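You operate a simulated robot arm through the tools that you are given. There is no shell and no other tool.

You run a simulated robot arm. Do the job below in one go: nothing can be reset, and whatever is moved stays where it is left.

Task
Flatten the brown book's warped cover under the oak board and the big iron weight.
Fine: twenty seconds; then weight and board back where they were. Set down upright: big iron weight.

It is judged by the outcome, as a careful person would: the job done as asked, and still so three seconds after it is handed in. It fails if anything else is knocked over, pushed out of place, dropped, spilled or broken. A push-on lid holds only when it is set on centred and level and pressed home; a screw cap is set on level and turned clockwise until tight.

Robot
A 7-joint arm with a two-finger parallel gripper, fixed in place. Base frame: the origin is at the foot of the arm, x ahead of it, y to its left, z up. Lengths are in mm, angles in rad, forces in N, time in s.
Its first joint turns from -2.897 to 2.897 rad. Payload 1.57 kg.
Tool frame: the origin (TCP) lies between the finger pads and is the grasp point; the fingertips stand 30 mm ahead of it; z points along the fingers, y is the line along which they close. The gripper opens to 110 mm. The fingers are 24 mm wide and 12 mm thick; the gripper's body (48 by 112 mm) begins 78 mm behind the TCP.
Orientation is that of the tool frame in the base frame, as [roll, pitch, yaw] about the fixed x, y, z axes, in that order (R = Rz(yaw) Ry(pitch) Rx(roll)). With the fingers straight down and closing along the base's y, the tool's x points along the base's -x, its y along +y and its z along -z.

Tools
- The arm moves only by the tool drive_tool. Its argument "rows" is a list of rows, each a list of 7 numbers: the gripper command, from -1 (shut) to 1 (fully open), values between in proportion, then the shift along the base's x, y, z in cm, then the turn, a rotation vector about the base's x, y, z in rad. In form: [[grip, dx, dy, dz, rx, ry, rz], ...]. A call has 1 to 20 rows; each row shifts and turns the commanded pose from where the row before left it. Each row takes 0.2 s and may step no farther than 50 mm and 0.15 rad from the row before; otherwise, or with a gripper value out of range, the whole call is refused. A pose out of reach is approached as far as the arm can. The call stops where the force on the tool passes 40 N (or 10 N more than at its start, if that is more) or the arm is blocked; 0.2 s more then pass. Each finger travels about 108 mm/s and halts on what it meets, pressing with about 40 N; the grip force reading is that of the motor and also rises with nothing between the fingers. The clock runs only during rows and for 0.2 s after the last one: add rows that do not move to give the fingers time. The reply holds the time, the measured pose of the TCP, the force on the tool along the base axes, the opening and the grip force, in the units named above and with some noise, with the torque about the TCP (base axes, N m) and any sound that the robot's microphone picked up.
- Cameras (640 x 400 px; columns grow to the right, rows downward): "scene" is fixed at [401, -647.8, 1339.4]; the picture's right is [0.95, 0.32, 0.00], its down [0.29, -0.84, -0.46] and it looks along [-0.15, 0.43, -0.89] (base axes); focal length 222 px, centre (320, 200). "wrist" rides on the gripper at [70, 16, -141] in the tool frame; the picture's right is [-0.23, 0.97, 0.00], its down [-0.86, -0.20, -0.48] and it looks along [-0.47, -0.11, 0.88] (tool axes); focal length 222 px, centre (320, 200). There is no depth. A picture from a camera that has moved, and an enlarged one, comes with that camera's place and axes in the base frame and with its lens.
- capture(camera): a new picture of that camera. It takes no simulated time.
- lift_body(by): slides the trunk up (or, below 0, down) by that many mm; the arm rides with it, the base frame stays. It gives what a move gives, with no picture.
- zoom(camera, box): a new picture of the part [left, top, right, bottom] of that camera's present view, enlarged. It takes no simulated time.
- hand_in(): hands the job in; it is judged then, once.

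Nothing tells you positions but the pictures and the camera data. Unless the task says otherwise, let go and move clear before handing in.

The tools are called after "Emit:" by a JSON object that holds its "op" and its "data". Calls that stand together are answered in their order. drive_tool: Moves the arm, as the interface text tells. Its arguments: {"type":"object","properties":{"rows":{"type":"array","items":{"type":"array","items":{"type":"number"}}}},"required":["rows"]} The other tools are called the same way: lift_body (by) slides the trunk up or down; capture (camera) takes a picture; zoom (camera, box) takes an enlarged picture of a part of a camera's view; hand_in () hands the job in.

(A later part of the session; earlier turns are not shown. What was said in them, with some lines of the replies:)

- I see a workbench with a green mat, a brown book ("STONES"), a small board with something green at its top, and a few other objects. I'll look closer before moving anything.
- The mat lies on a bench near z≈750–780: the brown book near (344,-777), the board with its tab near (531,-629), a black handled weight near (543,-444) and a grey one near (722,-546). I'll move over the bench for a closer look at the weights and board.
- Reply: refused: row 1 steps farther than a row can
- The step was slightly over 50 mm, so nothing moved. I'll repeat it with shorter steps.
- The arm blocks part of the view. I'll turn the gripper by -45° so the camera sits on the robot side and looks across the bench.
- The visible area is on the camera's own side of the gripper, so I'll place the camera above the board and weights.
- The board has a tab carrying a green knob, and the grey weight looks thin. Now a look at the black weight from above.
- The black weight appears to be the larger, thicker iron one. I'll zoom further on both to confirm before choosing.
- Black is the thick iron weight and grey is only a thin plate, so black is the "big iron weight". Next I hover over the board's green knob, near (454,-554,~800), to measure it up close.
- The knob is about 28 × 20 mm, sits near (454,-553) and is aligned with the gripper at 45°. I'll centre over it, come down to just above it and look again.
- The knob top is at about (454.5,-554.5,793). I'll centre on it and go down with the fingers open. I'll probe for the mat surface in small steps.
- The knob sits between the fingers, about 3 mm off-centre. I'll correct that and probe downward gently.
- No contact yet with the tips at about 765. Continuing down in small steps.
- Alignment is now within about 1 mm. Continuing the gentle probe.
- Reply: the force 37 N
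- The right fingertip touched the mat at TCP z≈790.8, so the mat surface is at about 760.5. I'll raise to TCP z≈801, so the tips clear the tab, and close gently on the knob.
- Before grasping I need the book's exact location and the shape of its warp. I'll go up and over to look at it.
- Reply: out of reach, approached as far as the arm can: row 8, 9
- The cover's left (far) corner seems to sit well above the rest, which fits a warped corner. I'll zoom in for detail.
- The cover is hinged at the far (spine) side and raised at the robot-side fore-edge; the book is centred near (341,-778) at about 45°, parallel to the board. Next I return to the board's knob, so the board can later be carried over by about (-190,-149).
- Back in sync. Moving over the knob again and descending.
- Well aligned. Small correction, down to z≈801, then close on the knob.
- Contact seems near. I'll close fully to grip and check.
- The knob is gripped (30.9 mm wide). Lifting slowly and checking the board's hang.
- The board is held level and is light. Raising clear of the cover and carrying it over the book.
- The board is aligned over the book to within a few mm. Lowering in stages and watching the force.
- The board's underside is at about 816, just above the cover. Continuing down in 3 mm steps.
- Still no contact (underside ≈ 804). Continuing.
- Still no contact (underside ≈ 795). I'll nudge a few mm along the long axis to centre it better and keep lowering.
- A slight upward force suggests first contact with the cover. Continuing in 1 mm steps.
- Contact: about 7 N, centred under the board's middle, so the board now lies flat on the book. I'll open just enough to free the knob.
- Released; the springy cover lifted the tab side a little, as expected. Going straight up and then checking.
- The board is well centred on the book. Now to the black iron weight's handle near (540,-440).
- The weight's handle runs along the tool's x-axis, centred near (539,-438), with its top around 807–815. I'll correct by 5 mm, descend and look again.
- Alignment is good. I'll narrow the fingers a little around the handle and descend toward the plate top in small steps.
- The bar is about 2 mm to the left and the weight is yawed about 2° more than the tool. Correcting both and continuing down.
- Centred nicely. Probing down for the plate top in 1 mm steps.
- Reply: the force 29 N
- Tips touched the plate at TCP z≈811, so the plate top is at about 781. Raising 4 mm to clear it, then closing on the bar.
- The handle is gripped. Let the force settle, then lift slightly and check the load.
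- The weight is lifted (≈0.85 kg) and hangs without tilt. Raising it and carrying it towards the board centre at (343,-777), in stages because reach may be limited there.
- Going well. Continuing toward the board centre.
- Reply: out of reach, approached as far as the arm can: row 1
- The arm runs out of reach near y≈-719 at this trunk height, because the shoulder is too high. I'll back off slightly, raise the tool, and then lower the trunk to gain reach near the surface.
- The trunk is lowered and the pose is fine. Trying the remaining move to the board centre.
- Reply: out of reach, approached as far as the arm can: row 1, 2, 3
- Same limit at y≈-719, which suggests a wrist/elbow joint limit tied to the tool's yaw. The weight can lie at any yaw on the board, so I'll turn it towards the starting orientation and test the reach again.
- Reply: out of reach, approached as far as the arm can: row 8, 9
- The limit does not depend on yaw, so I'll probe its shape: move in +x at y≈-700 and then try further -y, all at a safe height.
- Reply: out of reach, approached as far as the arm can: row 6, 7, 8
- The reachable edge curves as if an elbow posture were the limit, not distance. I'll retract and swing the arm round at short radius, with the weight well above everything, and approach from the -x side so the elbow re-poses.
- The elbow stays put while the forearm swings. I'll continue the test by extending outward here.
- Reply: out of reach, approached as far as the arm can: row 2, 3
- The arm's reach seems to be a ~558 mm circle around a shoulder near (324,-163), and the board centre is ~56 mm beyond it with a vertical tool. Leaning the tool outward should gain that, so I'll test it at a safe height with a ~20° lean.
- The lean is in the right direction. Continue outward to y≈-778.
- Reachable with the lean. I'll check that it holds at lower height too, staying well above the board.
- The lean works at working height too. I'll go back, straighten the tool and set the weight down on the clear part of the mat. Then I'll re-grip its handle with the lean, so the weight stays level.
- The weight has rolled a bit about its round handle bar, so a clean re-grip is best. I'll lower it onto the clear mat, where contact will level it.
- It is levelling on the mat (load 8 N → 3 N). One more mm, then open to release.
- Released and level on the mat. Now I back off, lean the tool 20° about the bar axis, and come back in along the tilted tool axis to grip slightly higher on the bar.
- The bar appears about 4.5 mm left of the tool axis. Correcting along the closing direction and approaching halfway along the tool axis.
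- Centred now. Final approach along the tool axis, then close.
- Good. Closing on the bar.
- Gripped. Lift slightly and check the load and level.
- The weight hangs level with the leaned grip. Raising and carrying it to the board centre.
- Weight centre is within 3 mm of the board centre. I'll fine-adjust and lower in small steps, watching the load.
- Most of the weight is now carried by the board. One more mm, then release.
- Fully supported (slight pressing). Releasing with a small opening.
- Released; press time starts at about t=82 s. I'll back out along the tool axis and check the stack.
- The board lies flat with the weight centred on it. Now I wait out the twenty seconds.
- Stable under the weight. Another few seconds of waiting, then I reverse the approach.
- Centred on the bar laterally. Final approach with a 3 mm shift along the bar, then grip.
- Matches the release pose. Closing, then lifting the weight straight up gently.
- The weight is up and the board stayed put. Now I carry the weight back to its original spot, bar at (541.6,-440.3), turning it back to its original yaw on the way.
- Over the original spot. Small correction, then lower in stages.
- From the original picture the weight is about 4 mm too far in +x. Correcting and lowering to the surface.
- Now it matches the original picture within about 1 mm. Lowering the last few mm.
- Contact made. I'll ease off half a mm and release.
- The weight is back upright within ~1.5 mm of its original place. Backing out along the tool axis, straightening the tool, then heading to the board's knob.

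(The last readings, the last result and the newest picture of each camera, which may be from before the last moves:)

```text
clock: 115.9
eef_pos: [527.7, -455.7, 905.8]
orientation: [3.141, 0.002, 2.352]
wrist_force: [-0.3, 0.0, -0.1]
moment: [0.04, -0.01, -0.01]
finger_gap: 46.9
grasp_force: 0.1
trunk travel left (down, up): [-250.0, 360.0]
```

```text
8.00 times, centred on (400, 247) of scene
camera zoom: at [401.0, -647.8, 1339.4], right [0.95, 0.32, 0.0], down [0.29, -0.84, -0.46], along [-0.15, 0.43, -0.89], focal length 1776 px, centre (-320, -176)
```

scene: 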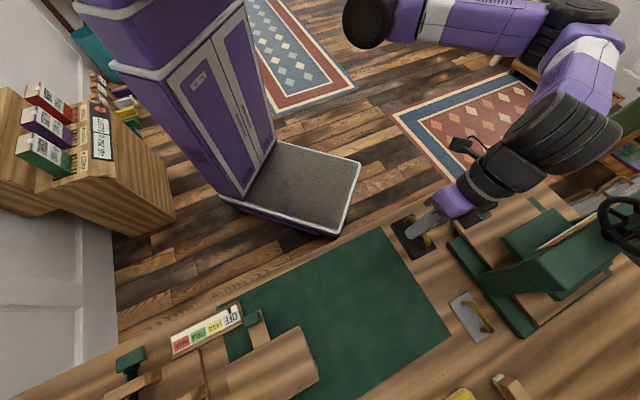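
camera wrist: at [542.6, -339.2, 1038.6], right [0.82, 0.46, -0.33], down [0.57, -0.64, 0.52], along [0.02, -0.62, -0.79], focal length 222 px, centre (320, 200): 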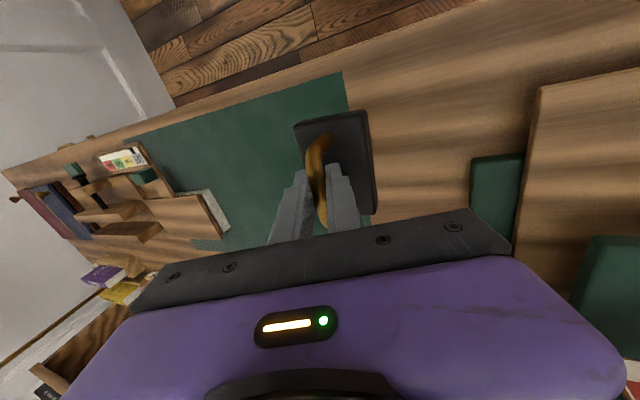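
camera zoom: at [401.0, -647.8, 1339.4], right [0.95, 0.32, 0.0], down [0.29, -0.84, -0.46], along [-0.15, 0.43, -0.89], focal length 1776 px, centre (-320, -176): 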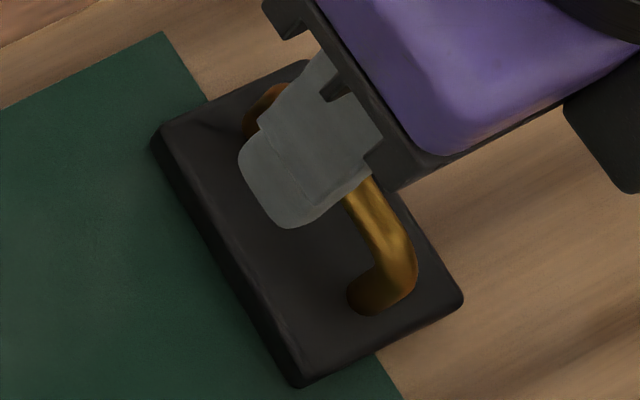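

The weight is undisturbed. Moving over the board's knob near (266,-702).

Emit:
{"op": "drive_tool", "data": {"rows": [[-0.15, -3.28, -3.08, 0, 0, 0, 0], [-0.15, -3.28, -3.08, 0, 0, 0, 0], [-0.15, -3.28, -3.08, 0, 0, 0, 0], [-0.15, -3.28, -3.08, 0, 0, 0, 0], [-0.15, -3.28, -3.08, 0, 0, 0, 0], [-0.15, -3.28, -3.08, 0, 0, 0, 0], [-0.15, -3.28, -3.08, 0, 0, 0, 0], [-0.15, -3.28, -3.08, 0, 0, 0, 0], [-0.15, 0, 0, 0, 0, 0, 0]]}}

Emit:
{"op": "capture", "data": {"camera": "wrist"}}

Emit:
{"op": "zoom", "data": {"camera": "wrist", "box": [220, 90, 460, 250]}}

Emit:
{"op": "zoom", "data": {"camera": "scene", "box": [375, 222, 425, 272]}}

```text
clock: 117.9
eef_pos: [262.2, -704.2, 912.7]
orientation: [-3.141, 0.001, 2.35]
wrist_force: [-0.5, 0.4, 1.0]
moment: [0.02, -0.01, 0.01]
finger_gap: 46.8
grasp_force: 0.0
trunk travel left (down, up): [-250.0, 360.0]
```

```text
taken
camera wrist: at [224.0, -643.7, 1054.7], right [0.85, 0.52, 0.0], down [0.46, -0.75, 0.48], along [0.25, -0.41, -0.88], focal length 222 px, centre (320, 200)
```

wrist: 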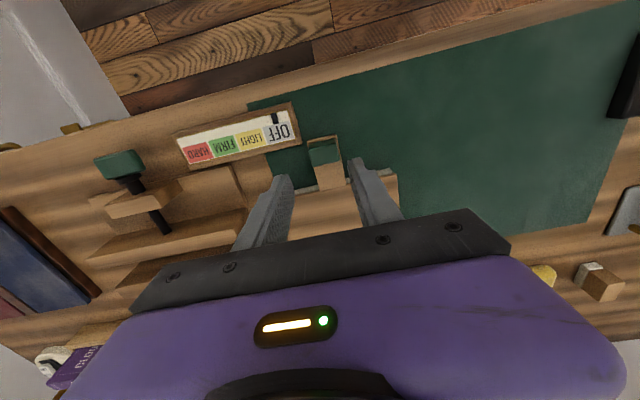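

```text
2.50 times, centred on (340, 170) of wrist
camera zoom: at [224.0, -643.7, 1054.7], right [0.85, 0.52, 0.0], down [0.46, -0.75, 0.48], along [0.25, -0.41, -0.88], focal length 555 px, centre (270, 275)
```

zoom: 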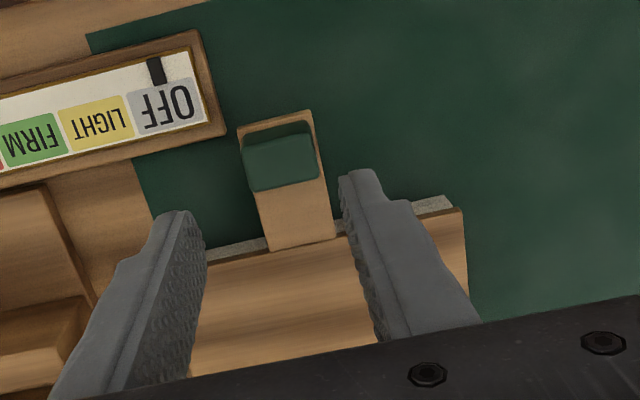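

```text
8.00 times, centred on (400, 247) of scene
camera zoom: at [401.0, -647.8, 1339.4], right [0.95, 0.32, 0.0], down [0.29, -0.84, -0.46], along [-0.15, 0.43, -0.89], focal length 1776 px, centre (-320, -176)
```

zoom: 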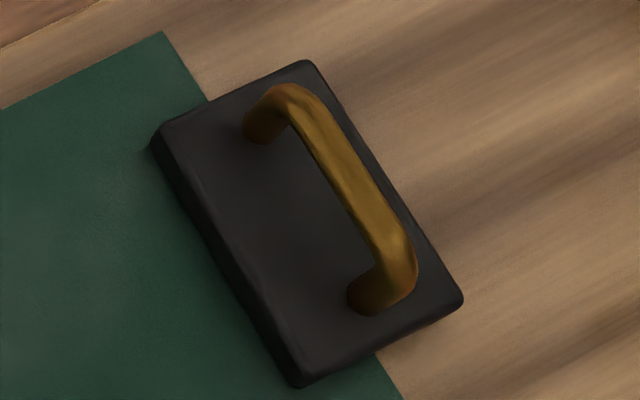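

The weight is exactly in place. The knob is ~5 mm to the right of the tool axis; I'll correct and descend around it.

Emit:
{"op": "drive_tool", "data": {"rows": [[-0.15, 0.41, 0.25, -1.5, 0, 0, 0], [-0.15, 0, 0, -2, 0, 0, 0], [-0.15, 0, 0, -1, 0, 0, 0], [-0.15, 0, 0, 0, 0, 0, 0]]}}

Emit:
{"op": "zoom", "data": {"camera": "wrist", "box": [220, 90, 460, 250]}}

```text
clock: 118.9
eef_pos: [270.2, -700.2, 863.3]
orientation: [3.14, 0.002, 2.35]
wrist_force: [-0.3, 0.7, -0.3]
moment: [0.01, 0.01, 0.02]
finger_gap: 46.8
grasp_force: 0.1
trunk travel left (down, up): [-250.0, 360.0]
```

```text
2.50 times, centred on (340, 170) of wrist
camera zoom: at [230.0, -639.0, 1005.9], right [0.85, 0.52, 0.0], down [0.46, -0.75, 0.48], along [0.25, -0.41, -0.88], focal length 555 px, centre (270, 275)
```

zoom: 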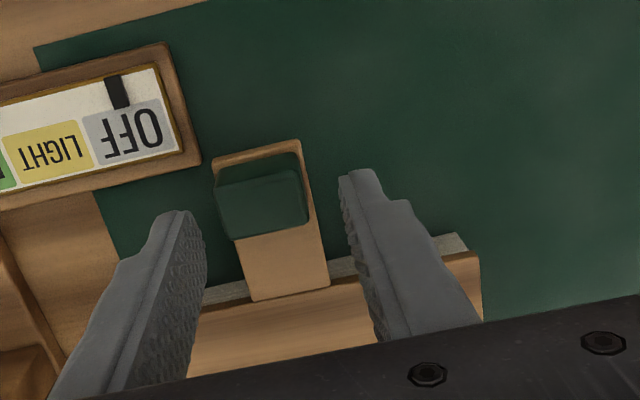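

Emit:
{"op": "drive_tool", "data": {"rows": [[-0.15, -0.15, -0.2, -1.2, 0, 0, 0], [-0.15, 0, 0, -1.5, 0, 0, 0], [-0.15, 0, 0, -0.8, 0, 0, 0], [-0.15, 0, 0, 0, 0, 0, 0]]}}

Emit:
{"op": "zoom", "data": {"camera": "wrist", "box": [220, 90, 460, 250]}}

```text
clock: 119.9
eef_pos: [264.9, -702.9, 828.3]
orientation: [3.14, 0.002, 2.351]
wrist_force: [0.6, 0.6, -0.2]
moment: [0.02, -0.02, -0.01]
finger_gap: 46.9
grasp_force: 0.1
trunk travel left (down, up): [-250.0, 360.0]
```

```text
2.50 times, centred on (340, 170) of wrist
camera zoom: at [226.7, -641.1, 970.6], right [0.85, 0.52, 0.0], down [0.46, -0.75, 0.48], along [0.25, -0.41, -0.88], focal length 555 px, centre (270, 275)
```

zoom: 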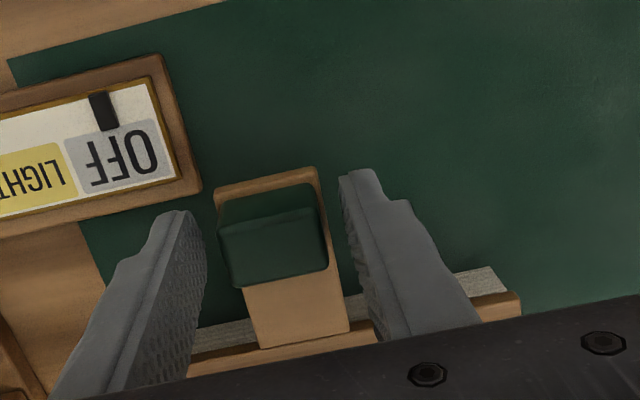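

Knob centred. Closing the grip and lifting the board.

Emit:
{"op": "drive_tool", "data": {"rows": [[-0.45, 0, 0, 0, 0, 0, 0], [-1, 0, 0, 0, 0, 0, 0], [-1, 0, 0, 0, 0, 0, 0], [-1, 0, 0, 0, 0, 0, 0]]}}

Emit:
{"op": "drive_tool", "data": {"rows": [[-1, 0, 0, 0.4, 0, 0, 0], [-1, 0, 0, 0.8, 0, 0, 0], [-1, 0, 0, 1.8, 0, 0, 0], [-1, 0, 0, 0, 0, 0, 0]]}}

Emit:
{"op": "capture", "data": {"camera": "wrist"}}

Emit:
{"op": "zoom", "data": {"camera": "scene", "box": [200, 290, 340, 400]}}

```text
clock: 120.9
eef_pos: [265.1, -703.0, 828.6]
orientation: [3.141, 0.001, 2.351]
wrist_force: [-0.4, -0.4, -0.3]
moment: [0.02, 0.0, 0.04]
finger_gap: 31.2
grasp_force: 40.3
trunk travel left (down, up): [-250.0, 360.0]
```

```text
clock: 121.9
eef_pos: [266.3, -701.7, 859.6]
orientation: [-3.141, 0.002, 2.352]
wrist_force: [-0.6, -1.1, -0.8]
moment: [0.05, 0.04, 0.0]
finger_gap: 31.4
grasp_force: 40.1
trunk travel left (down, up): [-250.0, 360.0]
```

```text
taken
camera wrist: at [227.6, -640.0, 1001.3], right [0.85, 0.52, 0.0], down [0.46, -0.75, 0.48], along [0.25, -0.41, -0.88], focal length 222 px, centre (320, 200)
```

wrist: 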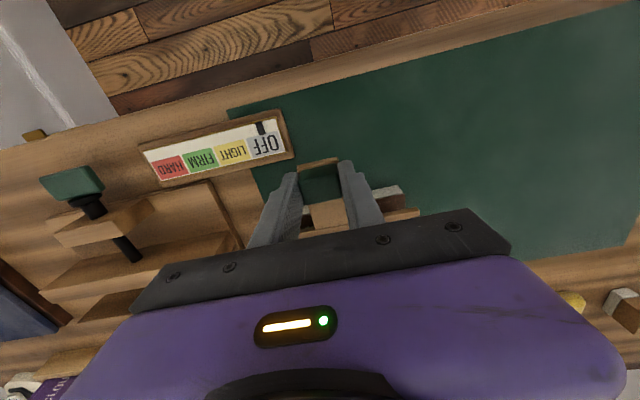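

```text
3.64 times, centred on (270, 345) of scene
camera zoom: at [401.0, -647.8, 1339.4], right [0.95, 0.32, 0.0], down [0.29, -0.84, -0.46], along [-0.15, 0.43, -0.89], focal length 807 px, centre (502, -327)
```

zoom: 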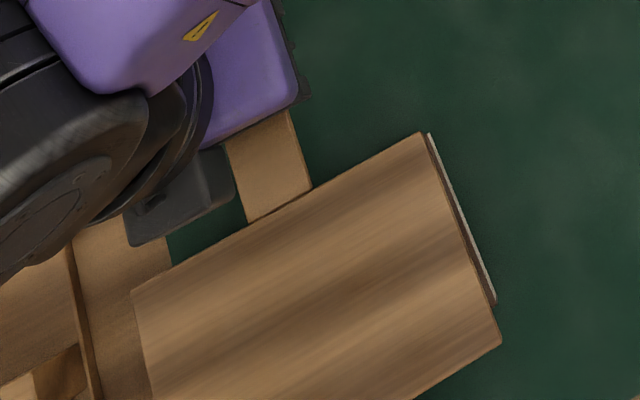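

The board is held level. Carrying it back to its original spot (knob TCP at about (454,-554)).

Emit:
{"op": "drive_tool", "data": {"rows": [[-1, 0, 0, 3, 0, 0, 0], [-1, 3.14, 2.47, 0, 0, 0, 0], [-1, 3.14, 2.47, 0, 0, 0, 0], [-1, 3.14, 2.47, 0, 0, 0, 0], [-1, 3.14, 2.47, 0, 0, 0, 0], [-1, 3.14, 2.47, 0, 0, 0, 0], [-1, 3.14, 2.47, 0, 0, 0, 0], [-1, 0, 0, 0, 0, 0, 0], [-1, 0, 0, 0, 0, 0, 0]]}}

Emit:
{"op": "zoom", "data": {"camera": "scene", "box": [200, 220, 460, 400]}}

Emit:
{"op": "capture", "data": {"camera": "wrist"}}

```text
clock: 123.9
eef_pos: [458.9, -552.0, 893.8]
orientation: [3.141, 0.002, 2.352]
wrist_force: [0.6, 1.0, 0.1]
moment: [0.05, 0.02, 0.0]
finger_gap: 31.0
grasp_force: 40.5
trunk travel left (down, up): [-250.0, 360.0]
```

```text
2.22 times, centred on (330, 310) of scene
camera zoom: at [401.0, -647.8, 1339.4], right [0.95, 0.32, 0.0], down [0.29, -0.84, -0.46], along [-0.15, 0.43, -0.89], focal length 493 px, centre (298, -44)
```

zoom: 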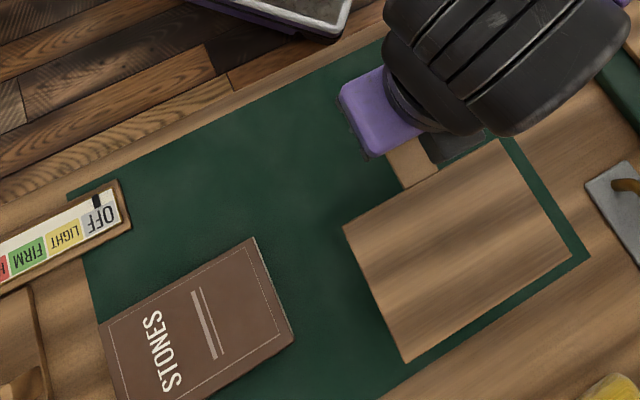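

```text
taken
camera wrist: at [419.4, -490.4, 1035.2], right [0.85, 0.52, 0.0], down [0.46, -0.75, 0.48], along [0.25, -0.41, -0.88], focal length 222 px, centre (320, 200)
```

wrist: 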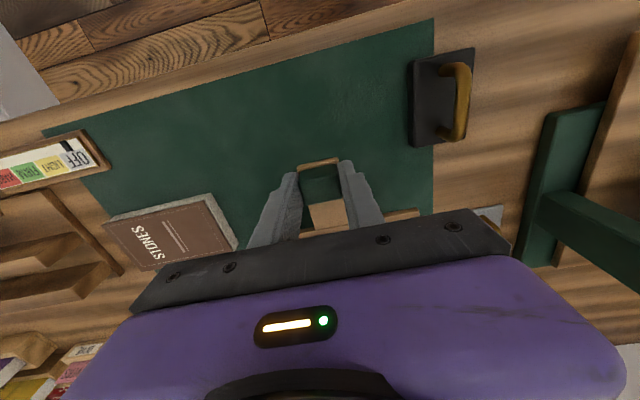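

The book's cover now lies flat on its pages. Correcting a few mm and lowering the board to the mat.

Emit:
{"op": "drive_tool", "data": {"rows": [[-1, -0.37, -0.24, -2, 0, 0, 0], [-1, 0, 0, -2.5, 0, 0, 0], [-1, 0, 0, -2.5, 0, 0, 0], [-1, 0, 0, -0.8, 0, 0, 0], [-1, 0, 0, 0, 0, 0, 0], [-1, 0, 0, 0, 0, 0, 0]]}}

Emit:
{"op": "zoom", "data": {"camera": "scene", "box": [200, 220, 460, 400]}}

Emit:
{"op": "zoom", "data": {"camera": "wrist", "box": [200, 90, 480, 265]}}

```text
clock: 125.3
eef_pos: [451.2, -555.3, 812.7]
orientation: [-3.141, 0.003, 2.35]
wrist_force: [-0.4, 0.0, -0.9]
moment: [0.04, 0.02, 0.0]
finger_gap: 31.0
grasp_force: 40.4
trunk travel left (down, up): [-250.0, 360.0]
```

```text
2.22 times, centred on (330, 310) of scene
camera zoom: at [401.0, -647.8, 1339.4], right [0.95, 0.32, 0.0], down [0.29, -0.84, -0.46], along [-0.15, 0.43, -0.89], focal length 493 px, centre (298, -44)
```

zoom: 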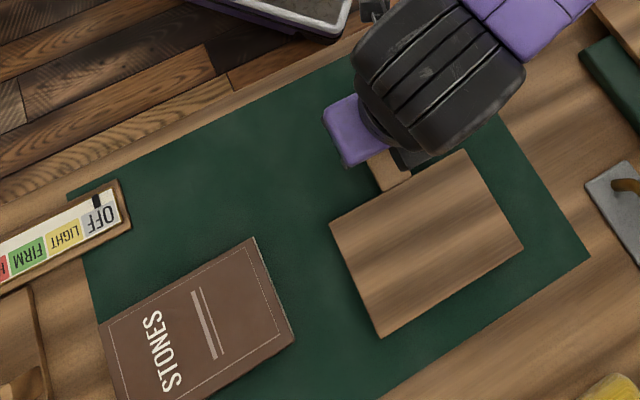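

```text
2.29 times, centred on (340, 178) of wrist
camera zoom: at [412.6, -492.4, 954.3], right [0.85, 0.52, 0.0], down [0.46, -0.75, 0.48], along [0.25, -0.41, -0.88], focal length 508 px, centre (274, 251)
```

zoom: 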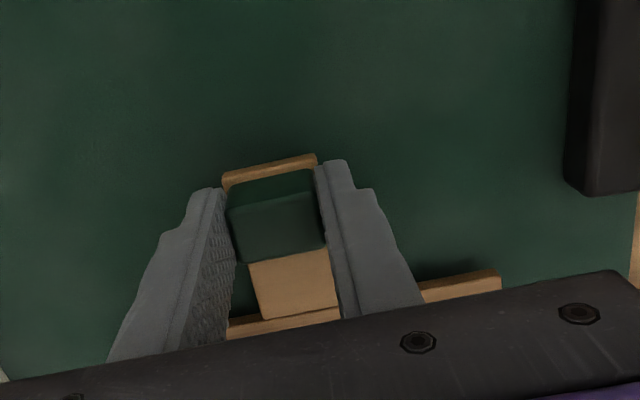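

The board is ~3 mm short in x compared with its original picture. Correcting and lowering to contact.

Emit:
{"op": "drive_tool", "data": {"rows": [[-1, 0.28, 0.1, -0.3, 0, 0, 0], [-1, 0, 0, -0.3, 0, 0, 0], [-1, 0, 0, 0, 0, 0, 0]]}}

Emit:
{"op": "drive_tool", "data": {"rows": [[-1, 0, 0, -0.1, 0, 0, 0], [-1, 0, 0, -0.1, 0, 0, 0], [-1, 0, 0, 0, 0, 0, 0]]}}

```text
clock: 126.1
eef_pos: [454.3, -554.8, 804.7]
orientation: [-3.141, 0.002, 2.351]
wrist_force: [0.6, 0.5, -1.3]
moment: [0.05, 0.02, 0.0]
finger_gap: 31.4
grasp_force: 40.1
trunk travel left (down, up): [-250.0, 360.0]
```

```text
clock: 126.9
eef_pos: [454.9, -554.7, 803.4]
orientation: [-3.14, 0.002, 2.351]
wrist_force: [-0.4, -1.0, 3.5]
moment: [-0.06, -0.17, -0.11]
finger_gap: 31.1
grasp_force: 40.1
trunk travel left (down, up): [-250.0, 360.0]
```

The board has touched down (≈4 N). Releasing the knob and rising.

Emit:
{"op": "drive_tool", "data": {"rows": [[-0.3, 0, 0, 0, 0, 0, 0], [-0.15, 0, 0, 0, 0, 0, 0], [-0.1, 0, 0, 0, 0, 0, 0], [-0.1, 0, 0, 0, 0, 0, 0], [-0.1, 0, 0, 2, 0, 0, 0], [-0.1, 0, 0, 4, 0, 0, 0], [-0.1, 0, 0, 4.5, 0, 0, 0], [-0.1, -1, 4.5, 1, 0, 0, 0], [-0.1, -1, 4.5, 1, 0, 0, 0], [-0.1, -1, 4.5, 1, 0, 0, 0], [-0.1, 0, 0, 0, 0, 0, 0]]}}

Emit:
{"op": "capture", "data": {"camera": "scene"}}

Emit:
{"op": "zoom", "data": {"camera": "scene", "box": [200, 220, 460, 400]}}

Emit:
{"op": "capture", "data": {"camera": "wrist"}}

```text
clock: 129.3
eef_pos: [422.7, -418.5, 936.6]
orientation: [3.14, 0.001, 2.352]
wrist_force: [0.2, -0.5, -0.3]
moment: [0.05, 0.0, 0.01]
finger_gap: 49.9
grasp_force: 0.1
trunk travel left (down, up): [-250.0, 360.0]
```

```text
taken
```

scene: 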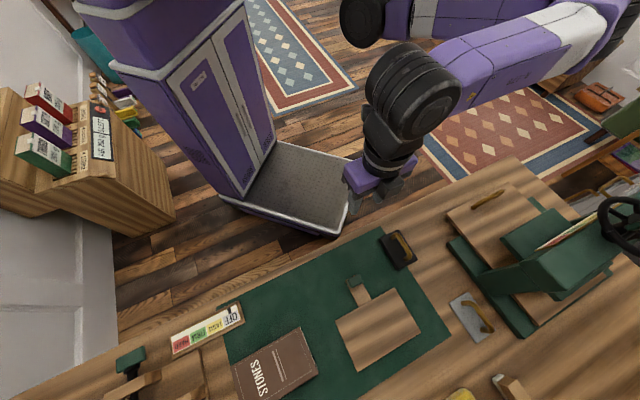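

```text
2.22 times, centred on (330, 310) of scene
camera zoom: at [401.0, -647.8, 1339.4], right [0.95, 0.32, 0.0], down [0.29, -0.84, -0.46], along [-0.15, 0.43, -0.89], focal length 493 px, centre (298, -44)
```

zoom: 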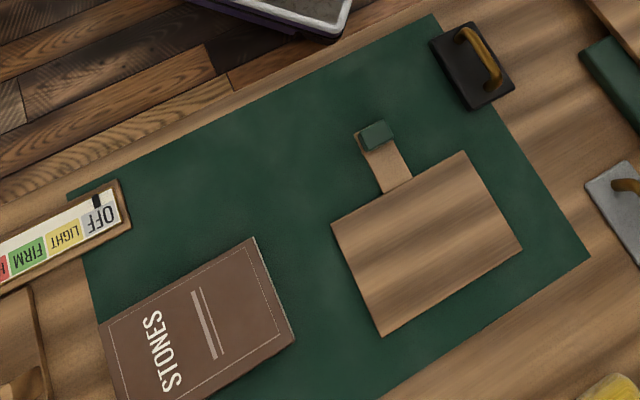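

```text
taken
camera wrist: at [384.7, -358.0, 1078.5], right [0.85, 0.52, 0.0], down [0.46, -0.75, 0.48], along [0.25, -0.41, -0.88], focal length 222 px, centre (320, 200)
```

wrist: 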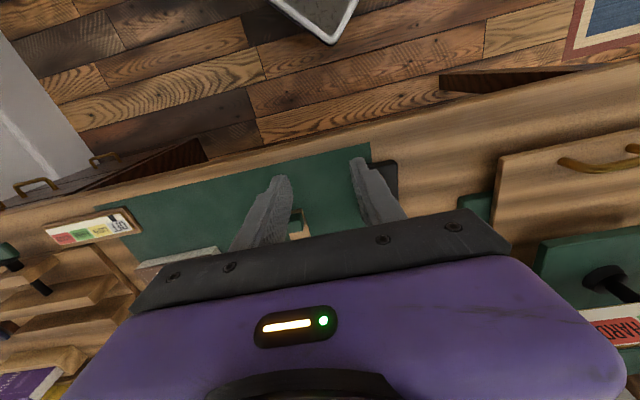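

Board and weight match their original positions. A last look at the book to confirm the cover stays flat.

Emit:
{"op": "zoom", "data": {"camera": "scene", "box": [220, 310, 330, 400]}}

Emit:
{"op": "drive_tool", "data": {"rows": [[-0.1, -1.5, -3, 0.5, 0, 0, 0], [-0.1, -1.5, -4, 0.5, 0, 0, 0], [-0.1, -1.5, -4, 0, 0, 0, 0], [-0.1, -1.5, -4, 0, 0, 0, 0], [-0.1, 0, -4, 0, 0, 0, 0], [-0.1, 0, 0, 0, 0, 0, 0]]}}

Emit:
{"op": "zoom", "data": {"camera": "wrist", "box": [120, 60, 340, 260]}}

```text
4.44 times, centred on (275, 355) of scene
camera zoom: at [401.0, -647.8, 1339.4], right [0.95, 0.32, 0.0], down [0.29, -0.84, -0.46], along [-0.15, 0.43, -0.89], focal length 986 px, centre (520, -489)
```

zoom: 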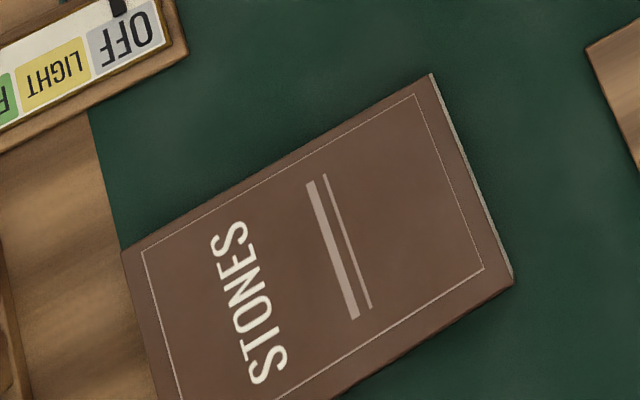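

```text
clock: 130.7
eef_pos: [364.1, -609.9, 947.6]
orientation: [-3.141, 0.003, 2.35]
wrist_force: [-0.3, 0.0, -0.8]
moment: [0.0, 0.01, -0.02]
finger_gap: 49.4
grasp_force: 0.1
trunk travel left (down, up): [-250.0, 360.0]
```

```text
2.00 times, centred on (230, 160) of wrist
camera zoom: at [325.4, -548.1, 1090.7], right [0.85, 0.52, 0.0], down [0.46, -0.75, 0.48], along [0.25, -0.41, -0.88], focal length 444 px, centre (500, 280)
```

zoom: 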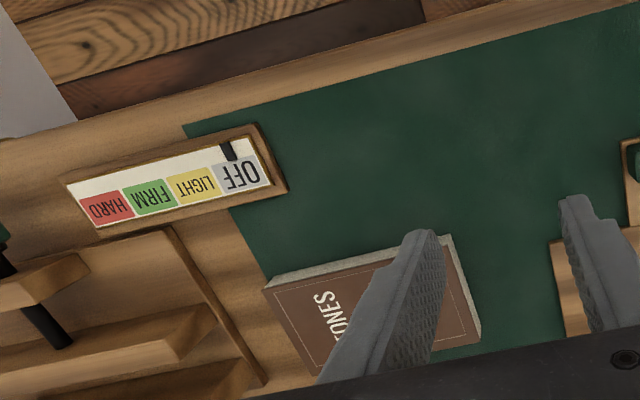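

The cover now lies flush on its pages, and board and weight are back in place with everything else untouched. I'll retract the arm clear and hand in.

Emit:
{"op": "drive_tool", "data": {"rows": [[-0.1, 0, 4, 2, 0, 0, 0], [-0.1, 0, 4, 2, 0, 0, 0], [-0.1, 0, 4, 2, 0, 0, 0], [-0.1, 0, 4, 2, 0, 0, 0], [-0.1, 0, 0, 0, 0, 0, 0], [-0.1, 0, 0, 0, 0, 0, 0]]}}

Emit:
{"op": "capture", "data": {"camera": "scene"}}

```text
clock: 132.1
eef_pos: [363.9, -448.2, 1031.1]
orientation: [-3.142, 0.003, 2.349]
wrist_force: [0.6, 0.8, 0.7]
moment: [0.01, -0.01, -0.01]
finger_gap: 49.5
grasp_force: 0.1
trunk travel left (down, up): [-250.0, 360.0]
```

```text
taken
```

scene: 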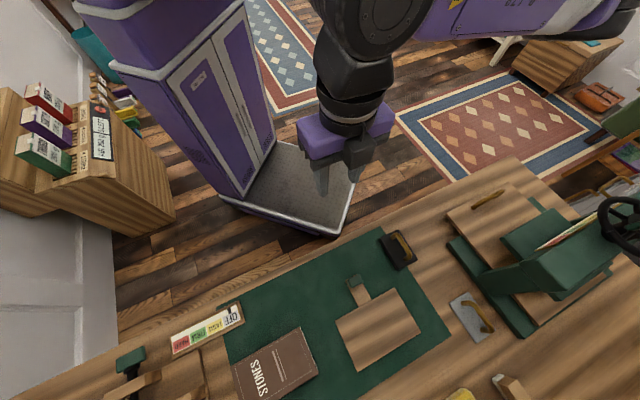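

Everything looks as it did at the start, except that the book's cover is now flat, and the arm is clear. Handing in.

Emit:
{"op": "hand_in", "data": {}}

```text
The job is handed in.
```

The brown book's cover now lies flat. It was pressed under the oak board and the black iron weight for about 22 seconds, slightly over the twenty you asked for. I've handed the job in; no result has come back yet.

- **Weight:** it is back upright, within about 1–2 mm of where it started, judged from the before and after pictures. I took the black weight to be the "big iron weight", because it is thick and heavy (about 0.85 kg). The grey one is only a thin plate.
- **Board:** it is back on the mat within about 2–3 mm of its original position.
- **Along the way:** the board's centre was out of reach with the gripper pointing straight down. I briefly set the weight on an empty part of the mat and picked it up again with the gripper tilted. I also lowered the robot's trunk by 100 mm and left it there.

Nothing else looked moved or knocked over in the last picture, and the arm is clear of the bench.
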